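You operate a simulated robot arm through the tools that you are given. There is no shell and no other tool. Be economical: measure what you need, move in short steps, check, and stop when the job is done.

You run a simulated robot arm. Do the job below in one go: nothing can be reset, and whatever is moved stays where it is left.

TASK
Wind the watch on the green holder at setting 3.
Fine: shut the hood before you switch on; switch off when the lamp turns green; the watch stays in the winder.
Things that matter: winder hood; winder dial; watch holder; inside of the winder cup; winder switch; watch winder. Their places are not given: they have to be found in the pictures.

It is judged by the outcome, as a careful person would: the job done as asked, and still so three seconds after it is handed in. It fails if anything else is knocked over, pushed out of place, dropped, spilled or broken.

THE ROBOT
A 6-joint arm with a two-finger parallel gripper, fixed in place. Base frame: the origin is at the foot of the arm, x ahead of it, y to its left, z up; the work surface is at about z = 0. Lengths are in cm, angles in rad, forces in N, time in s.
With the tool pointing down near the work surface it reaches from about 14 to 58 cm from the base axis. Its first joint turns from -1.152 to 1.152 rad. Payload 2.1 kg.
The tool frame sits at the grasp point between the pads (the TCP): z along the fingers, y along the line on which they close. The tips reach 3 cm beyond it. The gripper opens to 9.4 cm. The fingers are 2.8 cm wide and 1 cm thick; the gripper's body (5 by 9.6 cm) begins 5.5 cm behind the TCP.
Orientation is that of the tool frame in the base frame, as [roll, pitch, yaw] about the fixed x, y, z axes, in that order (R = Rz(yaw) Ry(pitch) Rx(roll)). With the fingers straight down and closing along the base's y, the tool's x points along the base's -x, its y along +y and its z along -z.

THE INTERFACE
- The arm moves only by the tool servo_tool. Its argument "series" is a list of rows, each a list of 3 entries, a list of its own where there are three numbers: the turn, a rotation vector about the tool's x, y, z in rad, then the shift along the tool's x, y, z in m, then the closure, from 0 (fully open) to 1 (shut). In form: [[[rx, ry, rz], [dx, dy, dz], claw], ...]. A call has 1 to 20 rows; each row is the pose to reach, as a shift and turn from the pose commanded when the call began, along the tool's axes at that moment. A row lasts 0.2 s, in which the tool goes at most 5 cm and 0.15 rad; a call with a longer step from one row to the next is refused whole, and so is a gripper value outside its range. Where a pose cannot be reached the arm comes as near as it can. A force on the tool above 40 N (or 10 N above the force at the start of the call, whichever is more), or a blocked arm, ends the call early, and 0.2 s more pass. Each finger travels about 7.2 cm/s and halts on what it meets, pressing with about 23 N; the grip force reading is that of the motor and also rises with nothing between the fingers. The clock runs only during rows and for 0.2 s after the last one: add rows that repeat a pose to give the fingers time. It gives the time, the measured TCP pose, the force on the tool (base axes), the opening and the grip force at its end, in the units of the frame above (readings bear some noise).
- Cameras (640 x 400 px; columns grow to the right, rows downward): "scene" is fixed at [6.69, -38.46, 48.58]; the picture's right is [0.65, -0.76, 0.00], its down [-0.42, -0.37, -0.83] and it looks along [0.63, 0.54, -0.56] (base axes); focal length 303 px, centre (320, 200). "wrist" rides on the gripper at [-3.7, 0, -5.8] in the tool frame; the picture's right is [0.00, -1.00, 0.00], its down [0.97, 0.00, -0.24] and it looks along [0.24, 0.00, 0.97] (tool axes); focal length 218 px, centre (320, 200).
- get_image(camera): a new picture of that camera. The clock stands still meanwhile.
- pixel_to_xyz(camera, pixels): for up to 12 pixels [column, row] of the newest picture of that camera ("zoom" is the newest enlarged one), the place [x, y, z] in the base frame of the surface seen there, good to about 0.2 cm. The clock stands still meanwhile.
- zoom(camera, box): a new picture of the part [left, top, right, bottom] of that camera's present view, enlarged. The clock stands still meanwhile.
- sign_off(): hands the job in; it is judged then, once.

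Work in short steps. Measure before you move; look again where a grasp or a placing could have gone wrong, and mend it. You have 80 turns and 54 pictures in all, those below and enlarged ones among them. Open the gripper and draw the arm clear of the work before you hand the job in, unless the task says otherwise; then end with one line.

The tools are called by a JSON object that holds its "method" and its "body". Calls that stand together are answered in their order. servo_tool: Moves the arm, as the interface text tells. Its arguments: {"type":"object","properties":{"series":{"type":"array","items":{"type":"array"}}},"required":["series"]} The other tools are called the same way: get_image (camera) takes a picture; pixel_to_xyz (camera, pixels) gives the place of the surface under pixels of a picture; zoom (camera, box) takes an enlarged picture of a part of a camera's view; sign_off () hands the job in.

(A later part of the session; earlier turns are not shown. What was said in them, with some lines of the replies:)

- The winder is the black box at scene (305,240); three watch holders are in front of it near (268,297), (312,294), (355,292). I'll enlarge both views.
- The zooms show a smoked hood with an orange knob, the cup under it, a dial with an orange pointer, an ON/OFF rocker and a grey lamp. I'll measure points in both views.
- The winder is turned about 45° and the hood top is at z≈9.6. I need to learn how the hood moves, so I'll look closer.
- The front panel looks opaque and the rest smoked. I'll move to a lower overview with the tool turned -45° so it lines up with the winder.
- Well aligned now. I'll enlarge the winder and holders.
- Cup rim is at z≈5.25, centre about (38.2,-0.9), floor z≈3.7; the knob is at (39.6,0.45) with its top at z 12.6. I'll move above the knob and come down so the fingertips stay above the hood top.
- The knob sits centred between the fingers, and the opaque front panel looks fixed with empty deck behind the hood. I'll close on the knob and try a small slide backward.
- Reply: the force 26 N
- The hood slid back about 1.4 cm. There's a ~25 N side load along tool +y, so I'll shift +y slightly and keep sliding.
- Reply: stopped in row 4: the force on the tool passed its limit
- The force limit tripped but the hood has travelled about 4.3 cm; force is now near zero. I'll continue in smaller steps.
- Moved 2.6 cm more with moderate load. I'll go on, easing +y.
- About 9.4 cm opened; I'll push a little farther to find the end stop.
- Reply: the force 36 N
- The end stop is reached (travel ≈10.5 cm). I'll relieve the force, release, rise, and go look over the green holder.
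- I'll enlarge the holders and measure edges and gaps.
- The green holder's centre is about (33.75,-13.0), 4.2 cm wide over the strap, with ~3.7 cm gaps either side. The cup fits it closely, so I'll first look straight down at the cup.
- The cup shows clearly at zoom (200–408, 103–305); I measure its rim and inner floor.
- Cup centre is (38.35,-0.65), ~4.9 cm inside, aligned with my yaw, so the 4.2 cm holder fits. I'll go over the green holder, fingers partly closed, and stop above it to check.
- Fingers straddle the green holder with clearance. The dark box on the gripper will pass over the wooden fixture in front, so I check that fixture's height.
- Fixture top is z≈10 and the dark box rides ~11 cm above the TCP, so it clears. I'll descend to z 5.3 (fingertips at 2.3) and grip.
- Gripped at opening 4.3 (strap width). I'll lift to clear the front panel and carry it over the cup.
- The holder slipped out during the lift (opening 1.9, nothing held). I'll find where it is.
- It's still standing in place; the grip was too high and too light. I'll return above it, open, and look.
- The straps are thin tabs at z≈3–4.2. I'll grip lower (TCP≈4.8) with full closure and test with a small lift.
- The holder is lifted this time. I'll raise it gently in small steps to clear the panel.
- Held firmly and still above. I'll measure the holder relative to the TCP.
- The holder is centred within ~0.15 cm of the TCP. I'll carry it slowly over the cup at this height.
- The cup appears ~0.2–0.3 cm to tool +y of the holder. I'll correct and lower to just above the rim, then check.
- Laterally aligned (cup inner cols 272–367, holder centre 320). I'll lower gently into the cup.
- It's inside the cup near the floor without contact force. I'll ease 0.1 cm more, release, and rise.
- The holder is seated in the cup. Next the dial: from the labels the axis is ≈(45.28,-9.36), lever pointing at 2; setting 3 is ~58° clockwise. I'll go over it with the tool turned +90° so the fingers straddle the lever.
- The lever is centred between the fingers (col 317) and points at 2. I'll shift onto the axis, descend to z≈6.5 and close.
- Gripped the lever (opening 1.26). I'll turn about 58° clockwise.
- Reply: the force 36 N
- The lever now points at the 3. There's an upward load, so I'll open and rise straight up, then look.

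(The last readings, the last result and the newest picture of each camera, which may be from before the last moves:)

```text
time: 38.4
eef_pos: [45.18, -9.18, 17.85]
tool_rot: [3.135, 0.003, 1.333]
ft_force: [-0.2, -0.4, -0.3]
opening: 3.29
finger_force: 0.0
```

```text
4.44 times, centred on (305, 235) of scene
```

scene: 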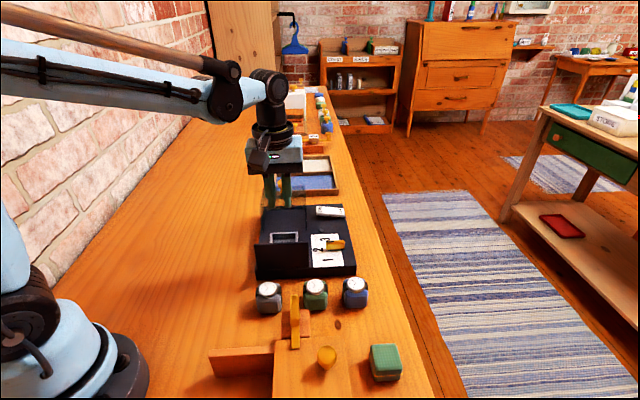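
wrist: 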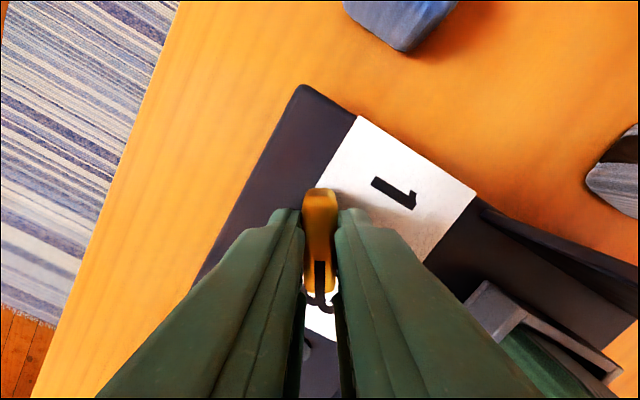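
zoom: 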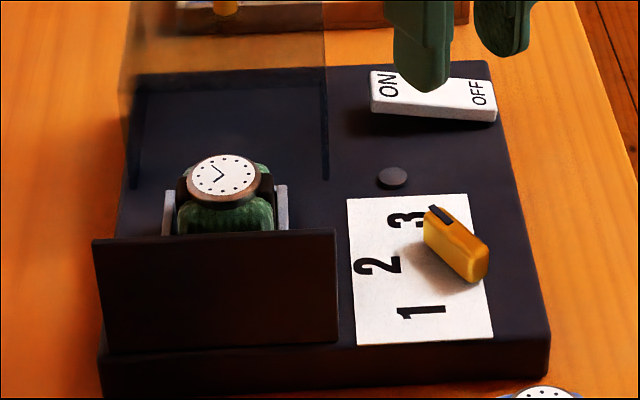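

The lever points squarely at 3. Now to shut the hood: go over its knob at about (46.85,7.95), turning the tool back ~58° on the way.

{"method": "servo_tool", "body": {"series": [[[0, 0, -0.14], [0.02, -0.003, 0], 0.6], [[0, 0, -0.28], [0.045, -0.006, 0], 0.5], [[0, 0, -0.42], [0.07, -0.009, 0], 0.4], [[0, 0, -0.56], [0.095, -0.012, 0], 0.4], [[0, 0, -0.7], [0.12, -0.016, 0], 0.4], [[0, 0, -0.84], [0.145, -0.02, 0], 0.4], [[0, 0, -0.98], [0.16, -0.022, 0], 0.4], [[0, 0, -1.02], [0.17, -0.024, 0], 0.4], [[0, 0, -1.02], [0.17, -0.024, 0], 0.4]]}}

{"method": "get_image", "body": {"camera": "wrist"}}

```text
time: 40.4
eef_pos: [46.89, 7.81, 17.62]
tool_rot: [-3.141, 0.005, 2.355]
ft_force: [0.6, -0.3, -0.1]
opening: 5.62
finger_force: 0.1
```

```text
14 pictures are left
```

wrist: 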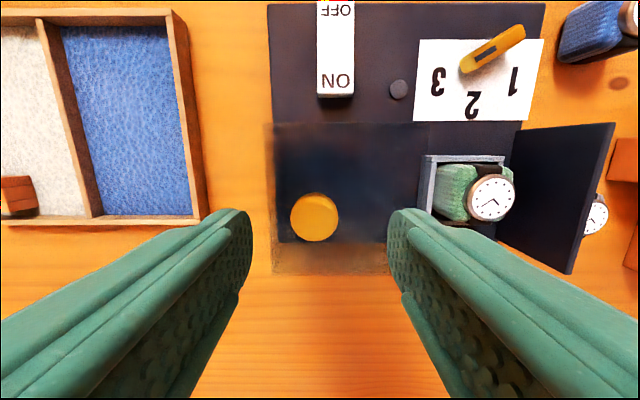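

The knob is visible at (315,218). I'll measure it.

{"method": "pixel_to_xyz", "body": {"camera": "wrist", "pixels": [[315, 215], [300, 215], [330, 215], [315, 200], [315, 235], [350, 260], [425, 130], [280, 130], [350, 130]]}}

```text
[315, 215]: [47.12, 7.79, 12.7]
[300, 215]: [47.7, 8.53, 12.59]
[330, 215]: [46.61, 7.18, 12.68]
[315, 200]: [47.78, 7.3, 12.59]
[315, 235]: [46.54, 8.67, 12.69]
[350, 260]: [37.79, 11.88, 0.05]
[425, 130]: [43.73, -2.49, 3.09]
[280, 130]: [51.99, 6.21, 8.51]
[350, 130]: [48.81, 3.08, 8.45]
```

Knob centre ≈(47.1,7.95). I'll descend, grip, and begin sliding it forward (tool -y).

{"method": "servo_tool", "body": {"series": [[[0, 0, 0], [-0.001, 0.0025, 0.02], 0.4], [[0, 0, 0], [-0.001, 0.0025, 0.045], 0.4], [[0, 0, 0], [-0.001, 0.0025, 0.045], 0.6], [[0, 0, 0], [-0.001, 0.0025, 0.045], 0.9], [[0, 0, 0], [-0.001, 0.0025, 0.045], 0.9], [[0, 0, 0], [-0.001, -0.002, 0.045], 0.9], [[0, 0, 0], [-0.001, -0.008, 0.045], 0.9], [[0, 0, 0], [-0.001, -0.014, 0.045], 0.9], [[0, 0, 0], [-0.001, -0.02, 0.045], 0.9]]}}

```text
time: 42.4
eef_pos: [45.46, 6.46, 13.05]
tool_rot: [3.142, 0.008, 2.352]
ft_force: [-1.5, 2.0, -35.7]
opening: 2.52
finger_force: 45.4
```

It slides, but a downward load of 36 N shows; I'll ease the tool down slightly and continue.

{"method": "servo_tool", "body": {"series": [[[0, 0, 0], [0, 0, 0.002], 0.9], [[0, 0, 0], [0, -0.006, 0.002], 0.9], [[0, 0, 0], [0, -0.012, 0.002], 0.9], [[0, 0, 0], [0, -0.018, 0.002], 0.9], [[0, 0, 0], [0, -0.024, 0.002], 0.9], [[0, 0, 0], [0, -0.03, 0.002], 0.9]]}}

```text
time: 43.8
eef_pos: [43.32, 4.22, 12.85]
tool_rot: [3.14, 0.007, 2.354]
ft_force: [-1.8, 2.2, 30.8]
opening: 2.5
finger_force: 44.6
```

Sliding well; now the load is upward, so I'll come up 0.1 cm and continue.

{"method": "servo_tool", "body": {"series": [[[0, 0, 0], [0, -0.003, -0.001], 0.9], [[0, 0, 0], [0, -0.009, -0.001], 0.9], [[0, 0, 0], [0, -0.015, -0.001], 0.9], [[0, 0, 0], [0, -0.021, -0.001], 0.9], [[0, 0, 0], [0, -0.027, -0.001], 0.9], [[0, 0, 0], [0, -0.033, -0.001], 0.9], [[0, 0, 0], [0, -0.038, -0.001], 0.9]]}}

```text
time: 45.4
eef_pos: [40.68, 1.56, 12.96]
tool_rot: [-3.141, 0.008, 2.35]
ft_force: [-2.0, 0.9, -39.4]
opening: 2.53
finger_force: 45.2
```

About 1.5 cm remains. I'll continue to the stop with a small downward ease.

{"method": "servo_tool", "body": {"series": [[[0, 0, 0], [0, -0.002, 0.0005], 0.9], [[0, 0, 0], [0, -0.006, 0.0005], 0.9], [[0, 0, 0], [0, -0.01, 0.0005], 0.9], [[0, 0, 0], [0, -0.014, 0.0005], 0.9], [[0, 0, 0], [0, -0.018, 0.0005], 0.9]]}}

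{"method": "zoom", "body": {"camera": "scene", "box": [230, 180, 370, 280]}}

```text
time: 46.6
eef_pos: [39.59, 0.51, 13.09]
tool_rot: [3.128, 0.008, 2.356]
ft_force: [26.4, 27.9, -6.1]
opening: 2.51
finger_force: 45.7
```

```text
4.00 times, centred on (300, 230) of scene
```

zoom: 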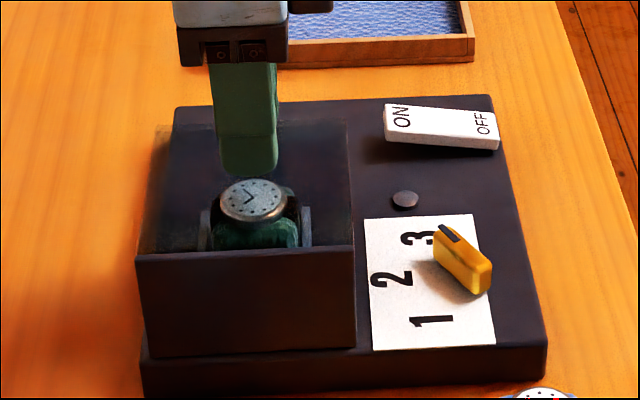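

The hood is back at its original shut position against the stop. I'll relieve, release, rise and move toward the switch.

{"method": "servo_tool", "body": {"series": [[[0, 0, 0], [0, 0.002, 0], 0.9], [[0, 0, 0], [0, 0.002, 0], 0.6], [[0, 0, 0], [0, 0.002, 0], 0.4], [[0, 0, 0], [0, 0.002, 0], 0.4], [[0, 0, 0], [0, 0.002, -0.03], 0.4], [[0, 0, 0], [0, 0.002, -0.06], 0.4], [[0, 0, 0], [-0.03, 0.03, -0.06], 0.6], [[0, 0, 0], [-0.055, 0.065, -0.06], 0.8], [[0, 0, 0], [-0.075, 0.08, -0.06], 1], [[0, 0, 0], [-0.075, 0.08, -0.06], 1], [[0, 0, 0], [-0.075, 0.08, -0.06], 1]]}}

{"method": "get_image", "body": {"camera": "wrist"}}

```text
time: 49.0
eef_pos: [50.61, 0.68, 19.14]
tool_rot: [-3.142, 0.007, 2.354]
ft_force: [-0.5, -0.4, -0.2]
opening: 0.0
finger_force: 23.1
```

```text
12 pictures are left
```

wrist: 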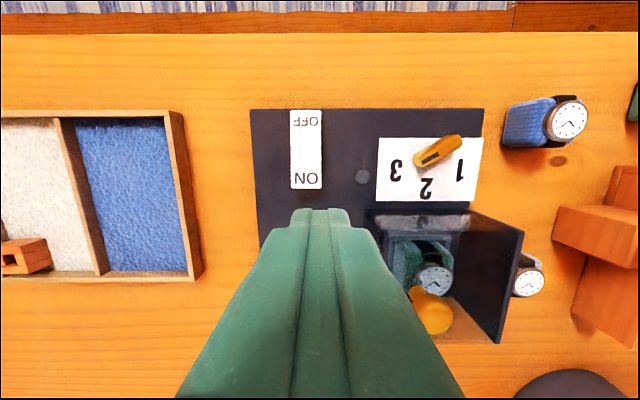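

{"method": "pixel_to_xyz", "body": {"camera": "wrist", "pixels": [[306, 178], [306, 186], [294, 178], [318, 178], [306, 150], [306, 118], [306, 112], [362, 177], [472, 225], [390, 215], [432, 322], [306, 165]]}}

```text
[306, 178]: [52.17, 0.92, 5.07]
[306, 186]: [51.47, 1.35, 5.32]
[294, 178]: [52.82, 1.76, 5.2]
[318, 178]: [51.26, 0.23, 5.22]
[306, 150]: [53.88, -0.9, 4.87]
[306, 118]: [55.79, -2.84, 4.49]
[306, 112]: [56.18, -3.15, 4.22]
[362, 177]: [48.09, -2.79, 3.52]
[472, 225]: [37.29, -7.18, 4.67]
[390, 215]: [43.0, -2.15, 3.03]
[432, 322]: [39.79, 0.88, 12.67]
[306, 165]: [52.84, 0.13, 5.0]
```

Switch ON end is ≈(51.6,1.3), top z 5.3. With fingers closed I'll come down over it and press in small steps.

{"method": "servo_tool", "body": {"series": [[[0, 0, 0], [-0.0025, 0.0115, 0.03], 1], [[0, 0, 0], [-0.0025, 0.0115, 0.065], 1], [[0, 0, 0], [-0.0025, 0.0115, 0.095], 1], [[0, 0, 0], [-0.0025, 0.0115, 0.105], 1], [[0, 0, 0], [-0.0025, 0.0115, 0.11], 1], [[0, 0, 0], [-0.0025, 0.0115, 0.115], 1], [[0, 0, 0], [-0.0025, 0.0115, 0.119], 1]]}}

{"method": "zoom", "body": {"camera": "scene", "box": [230, 180, 370, 280]}}

```text
time: 50.6
eef_pos: [51.34, 1.24, 7.52]
tool_rot: [3.142, 0.007, 2.352]
ft_force: [-1.0, 1.0, 12.0]
opening: 0.0
finger_force: 23.3
stopped in row 7: the force on the tool passed its limit (the readings are from after the stop); the commanded pose is now the measured one
```

```text
4.00 times, centred on (300, 230) of scene
```

zoom: 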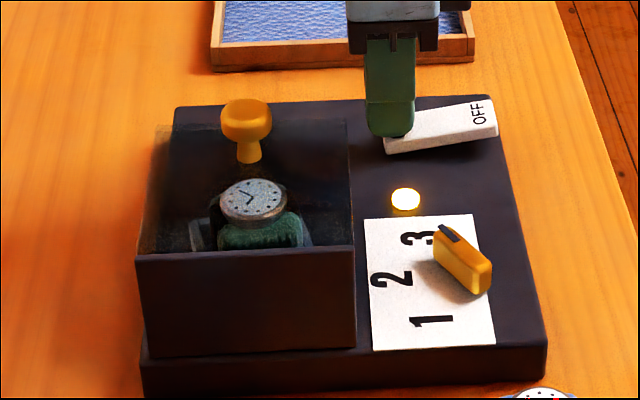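

The switch is on and the lamp glows amber. I'll rise and hover over the OFF end, ready.

{"method": "servo_tool", "body": {"series": [[[0, 0, 0], [0, 0, -0.02], 1], [[0, 0, 0], [-0.02, 0.001, -0.035], 1], [[0, 0, 0], [-0.045, 0.002, -0.035], 1], [[0, 0, 0], [-0.059, 0.0032, -0.025], 1], [[0, 0, 0], [-0.059, 0.0032, -0.025], 1]]}}

{"method": "zoom", "body": {"camera": "scene", "box": [230, 180, 370, 280]}}

```text
time: 51.8
eef_pos: [55.97, -2.84, 10.15]
tool_rot: [-3.14, 0.008, 2.352]
ft_force: [-0.6, 0.3, -0.3]
opening: 0.0
finger_force: 22.9
```

```text
4.00 times, centred on (300, 230) of scene
```

zoom: 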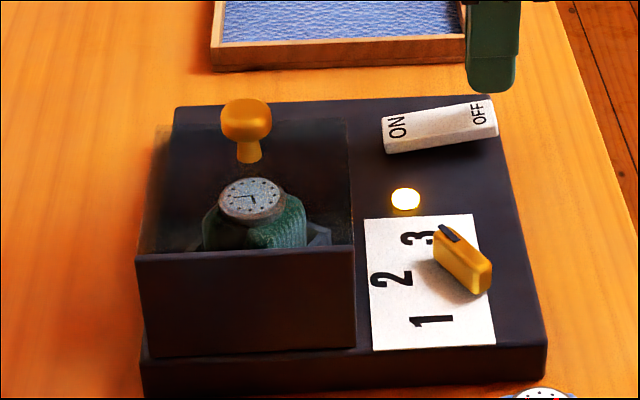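

The cup is turning under the closed hood and the lamp is still amber. I'll wait.

{"method": "servo_tool", "body": {"series": [[[0, 0, 0], [0, 0, 0], 1], [[0, 0, 0], [0, 0, 0], 1], [[0, 0, 0], [0, 0, 0], 1], [[0, 0, 0], [0, 0, 0], 1], [[0, 0, 0], [0, 0, 0], 1], [[0, 0, 0], [0, 0, 0], 1], [[0, 0, 0], [0, 0, 0], 1], [[0, 0, 0], [0, 0, 0], 1], [[0, 0, 0], [0, 0, 0], 1], [[0, 0, 0], [0, 0, 0], 1], [[0, 0, 0], [0, 0, 0], 1], [[0, 0, 0], [0, 0, 0], 1], [[0, 0, 0], [0, 0, 0], 1], [[0, 0, 0], [0, 0, 0], 1]]}}

{"method": "zoom", "body": {"camera": "scene", "box": [230, 180, 370, 280]}}

```text
time: 54.8
eef_pos: [55.93, -2.75, 10.06]
tool_rot: [3.141, 0.007, 2.353]
ft_force: [-0.2, -0.5, -0.2]
opening: 0.03
finger_force: 23.2
```

```text
4.00 times, centred on (300, 230) of scene
```

zoom: 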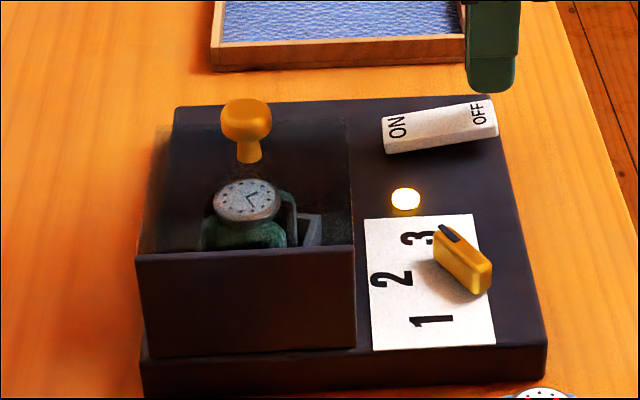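

Still amber at 54.8 s; I'll wait another 3 s.

{"method": "servo_tool", "body": {"series": [[[0, 0, 0], [0, 0, 0], 1], [[0, 0, 0], [0, 0, 0], 1], [[0, 0, 0], [0, 0, 0], 1], [[0, 0, 0], [0, 0, 0], 1], [[0, 0, 0], [0, 0, 0], 1], [[0, 0, 0], [0, 0, 0], 1], [[0, 0, 0], [0, 0, 0], 1], [[0, 0, 0], [0, 0, 0], 1], [[0, 0, 0], [0, 0, 0], 1], [[0, 0, 0], [0, 0, 0], 1], [[0, 0, 0], [0, 0, 0], 1], [[0, 0, 0], [0, 0, 0], 1], [[0, 0, 0], [0, 0, 0], 1], [[0, 0, 0], [0, 0, 0], 1]]}}

{"method": "zoom", "body": {"camera": "scene", "box": [230, 180, 370, 280]}}

```text
time: 57.8
eef_pos: [56.0, -2.72, 10.22]
tool_rot: [-3.141, 0.008, 2.353]
ft_force: [0.1, -0.2, 0.5]
opening: 0.0
finger_force: 23.1
```

```text
4.00 times, centred on (300, 230) of scene
```

zoom: 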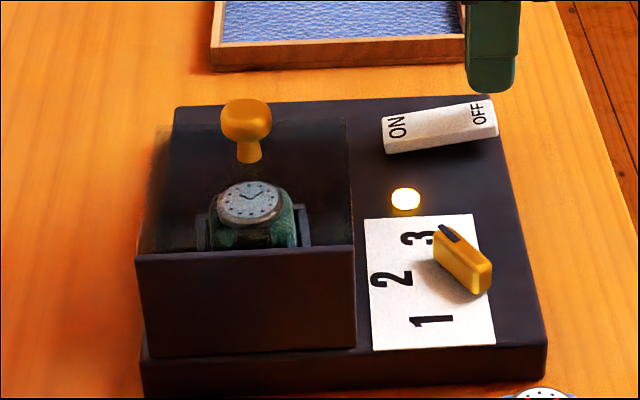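

Still amber; wait about 4 s more.

{"method": "servo_tool", "body": {"series": [[[0, 0, 0], [0, 0, 0], 1], [[0, 0, 0], [0, 0, 0], 1], [[0, 0, 0], [0, 0, 0], 1], [[0, 0, 0], [0, 0, 0], 1], [[0, 0, 0], [0, 0, 0], 1], [[0, 0, 0], [0, 0, 0], 1], [[0, 0, 0], [0, 0, 0], 1], [[0, 0, 0], [0, 0, 0], 1], [[0, 0, 0], [0, 0, 0], 1], [[0, 0, 0], [0, 0, 0], 1], [[0, 0, 0], [0, 0, 0], 1], [[0, 0, 0], [0, 0, 0], 1], [[0, 0, 0], [0, 0, 0], 1], [[0, 0, 0], [0, 0, 0], 1], [[0, 0, 0], [0, 0, 0], 1], [[0, 0, 0], [0, 0, 0], 1], [[0, 0, 0], [0, 0, 0], 1], [[0, 0, 0], [0, 0, 0], 1]]}}

{"method": "zoom", "body": {"camera": "scene", "box": [230, 180, 370, 280]}}

```text
time: 61.6
eef_pos: [55.91, -2.69, 10.06]
tool_rot: [-3.142, 0.007, 2.353]
ft_force: [0.0, -0.7, -0.2]
opening: 0.0
finger_force: 22.8
```

```text
4.00 times, centred on (300, 230) of scene
```

zoom: 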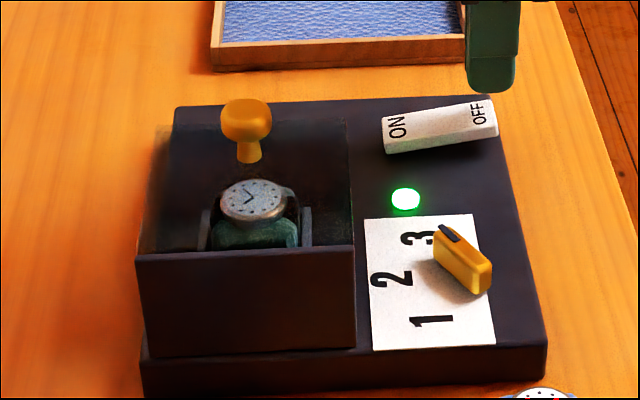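

The lamp is green. I'll press the OFF end now.

{"method": "servo_tool", "body": {"series": [[[0, 0, 0], [0.001, 0, 0.01], 1], [[0, 0, 0], [0.001, 0, 0.016], 1], [[0, 0, 0], [0.001, 0, 0.021], 1], [[0, 0, 0], [0.001, 0, 0.025], 1], [[0, 0, 0], [0.001, 0, 0.028], 1]]}}

{"method": "zoom", "body": {"camera": "scene", "box": [230, 180, 370, 280]}}

```text
time: 62.8
eef_pos: [55.75, -2.53, 7.67]
tool_rot: [3.141, 0.007, 2.353]
ft_force: [-0.9, 0.0, 10.6]
opening: 0.0
finger_force: 23.2
stopped in row 5: the force on the tool passed its limit (the readings are from after the stop); the commanded pose is now the measured one
```

```text
4.00 times, centred on (300, 230) of scene
```

zoom: 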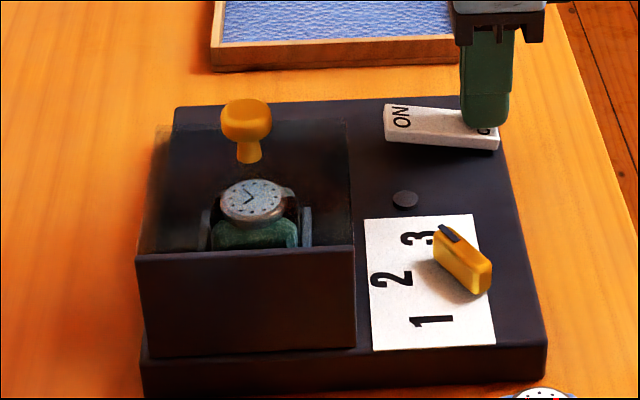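

The switch is off and the lamp dark. I'll rise, open the gripper and draw clear, then check the whole scene.

{"method": "servo_tool", "body": {"series": [[[0, 0, 0], [0, 0, -0.02], 1], [[0, 0, 0], [0, 0, -0.06], 1], [[0, 0, 0], [0, 0, -0.1], 1], [[0, 0, 0], [0.02, -0.01, -0.14], 0.6], [[0, 0, 0], [0.04, -0.03, -0.17], 0.2], [[0, 0, 0], [0.07, -0.06, -0.19], 0], [[0, 0, 0], [0.07, -0.06, -0.19], 0], [[0, 0, 0], [0.07, -0.06, -0.19], 0]]}}

{"method": "get_image", "body": {"camera": "scene"}}

{"method": "zoom", "body": {"camera": "scene", "box": [230, 190, 390, 320]}}

```text
time: 64.6
eef_pos: [46.32, -1.61, 26.33]
tool_rot: [3.141, 0.007, 2.352]
ft_force: [-0.1, -0.2, 0.3]
opening: 9.41
finger_force: 0.1
```

```text
5 pictures are left
```

scene: 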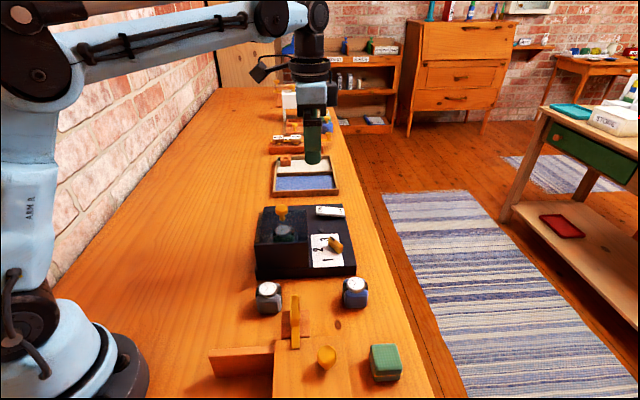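

```text
3.08 times, centred on (310, 255) of scene
```

zoom: 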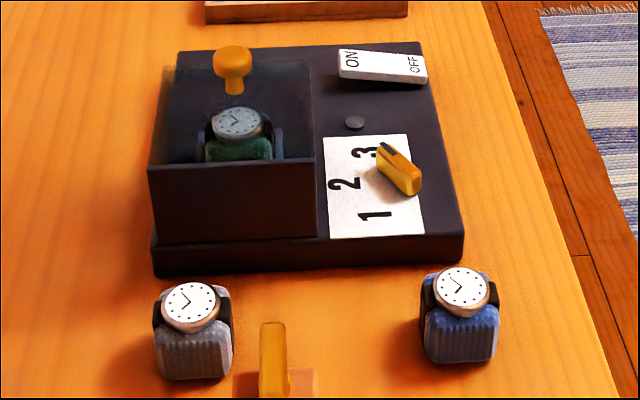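

Everything is in place: the watch is in the cup, the hood is shut, the dial is at 3, the switch is off, and the arm is clear. I'm handing in.

{"method": "sign_off", "body": {}}

```text
The job is handed in.
```

The green-holder watch was wound at setting 3 with the hood shut, the winder was switched off once the lamp turned green, and the watch is still in it; the holder slipped from my grip once but stayed upright in place.
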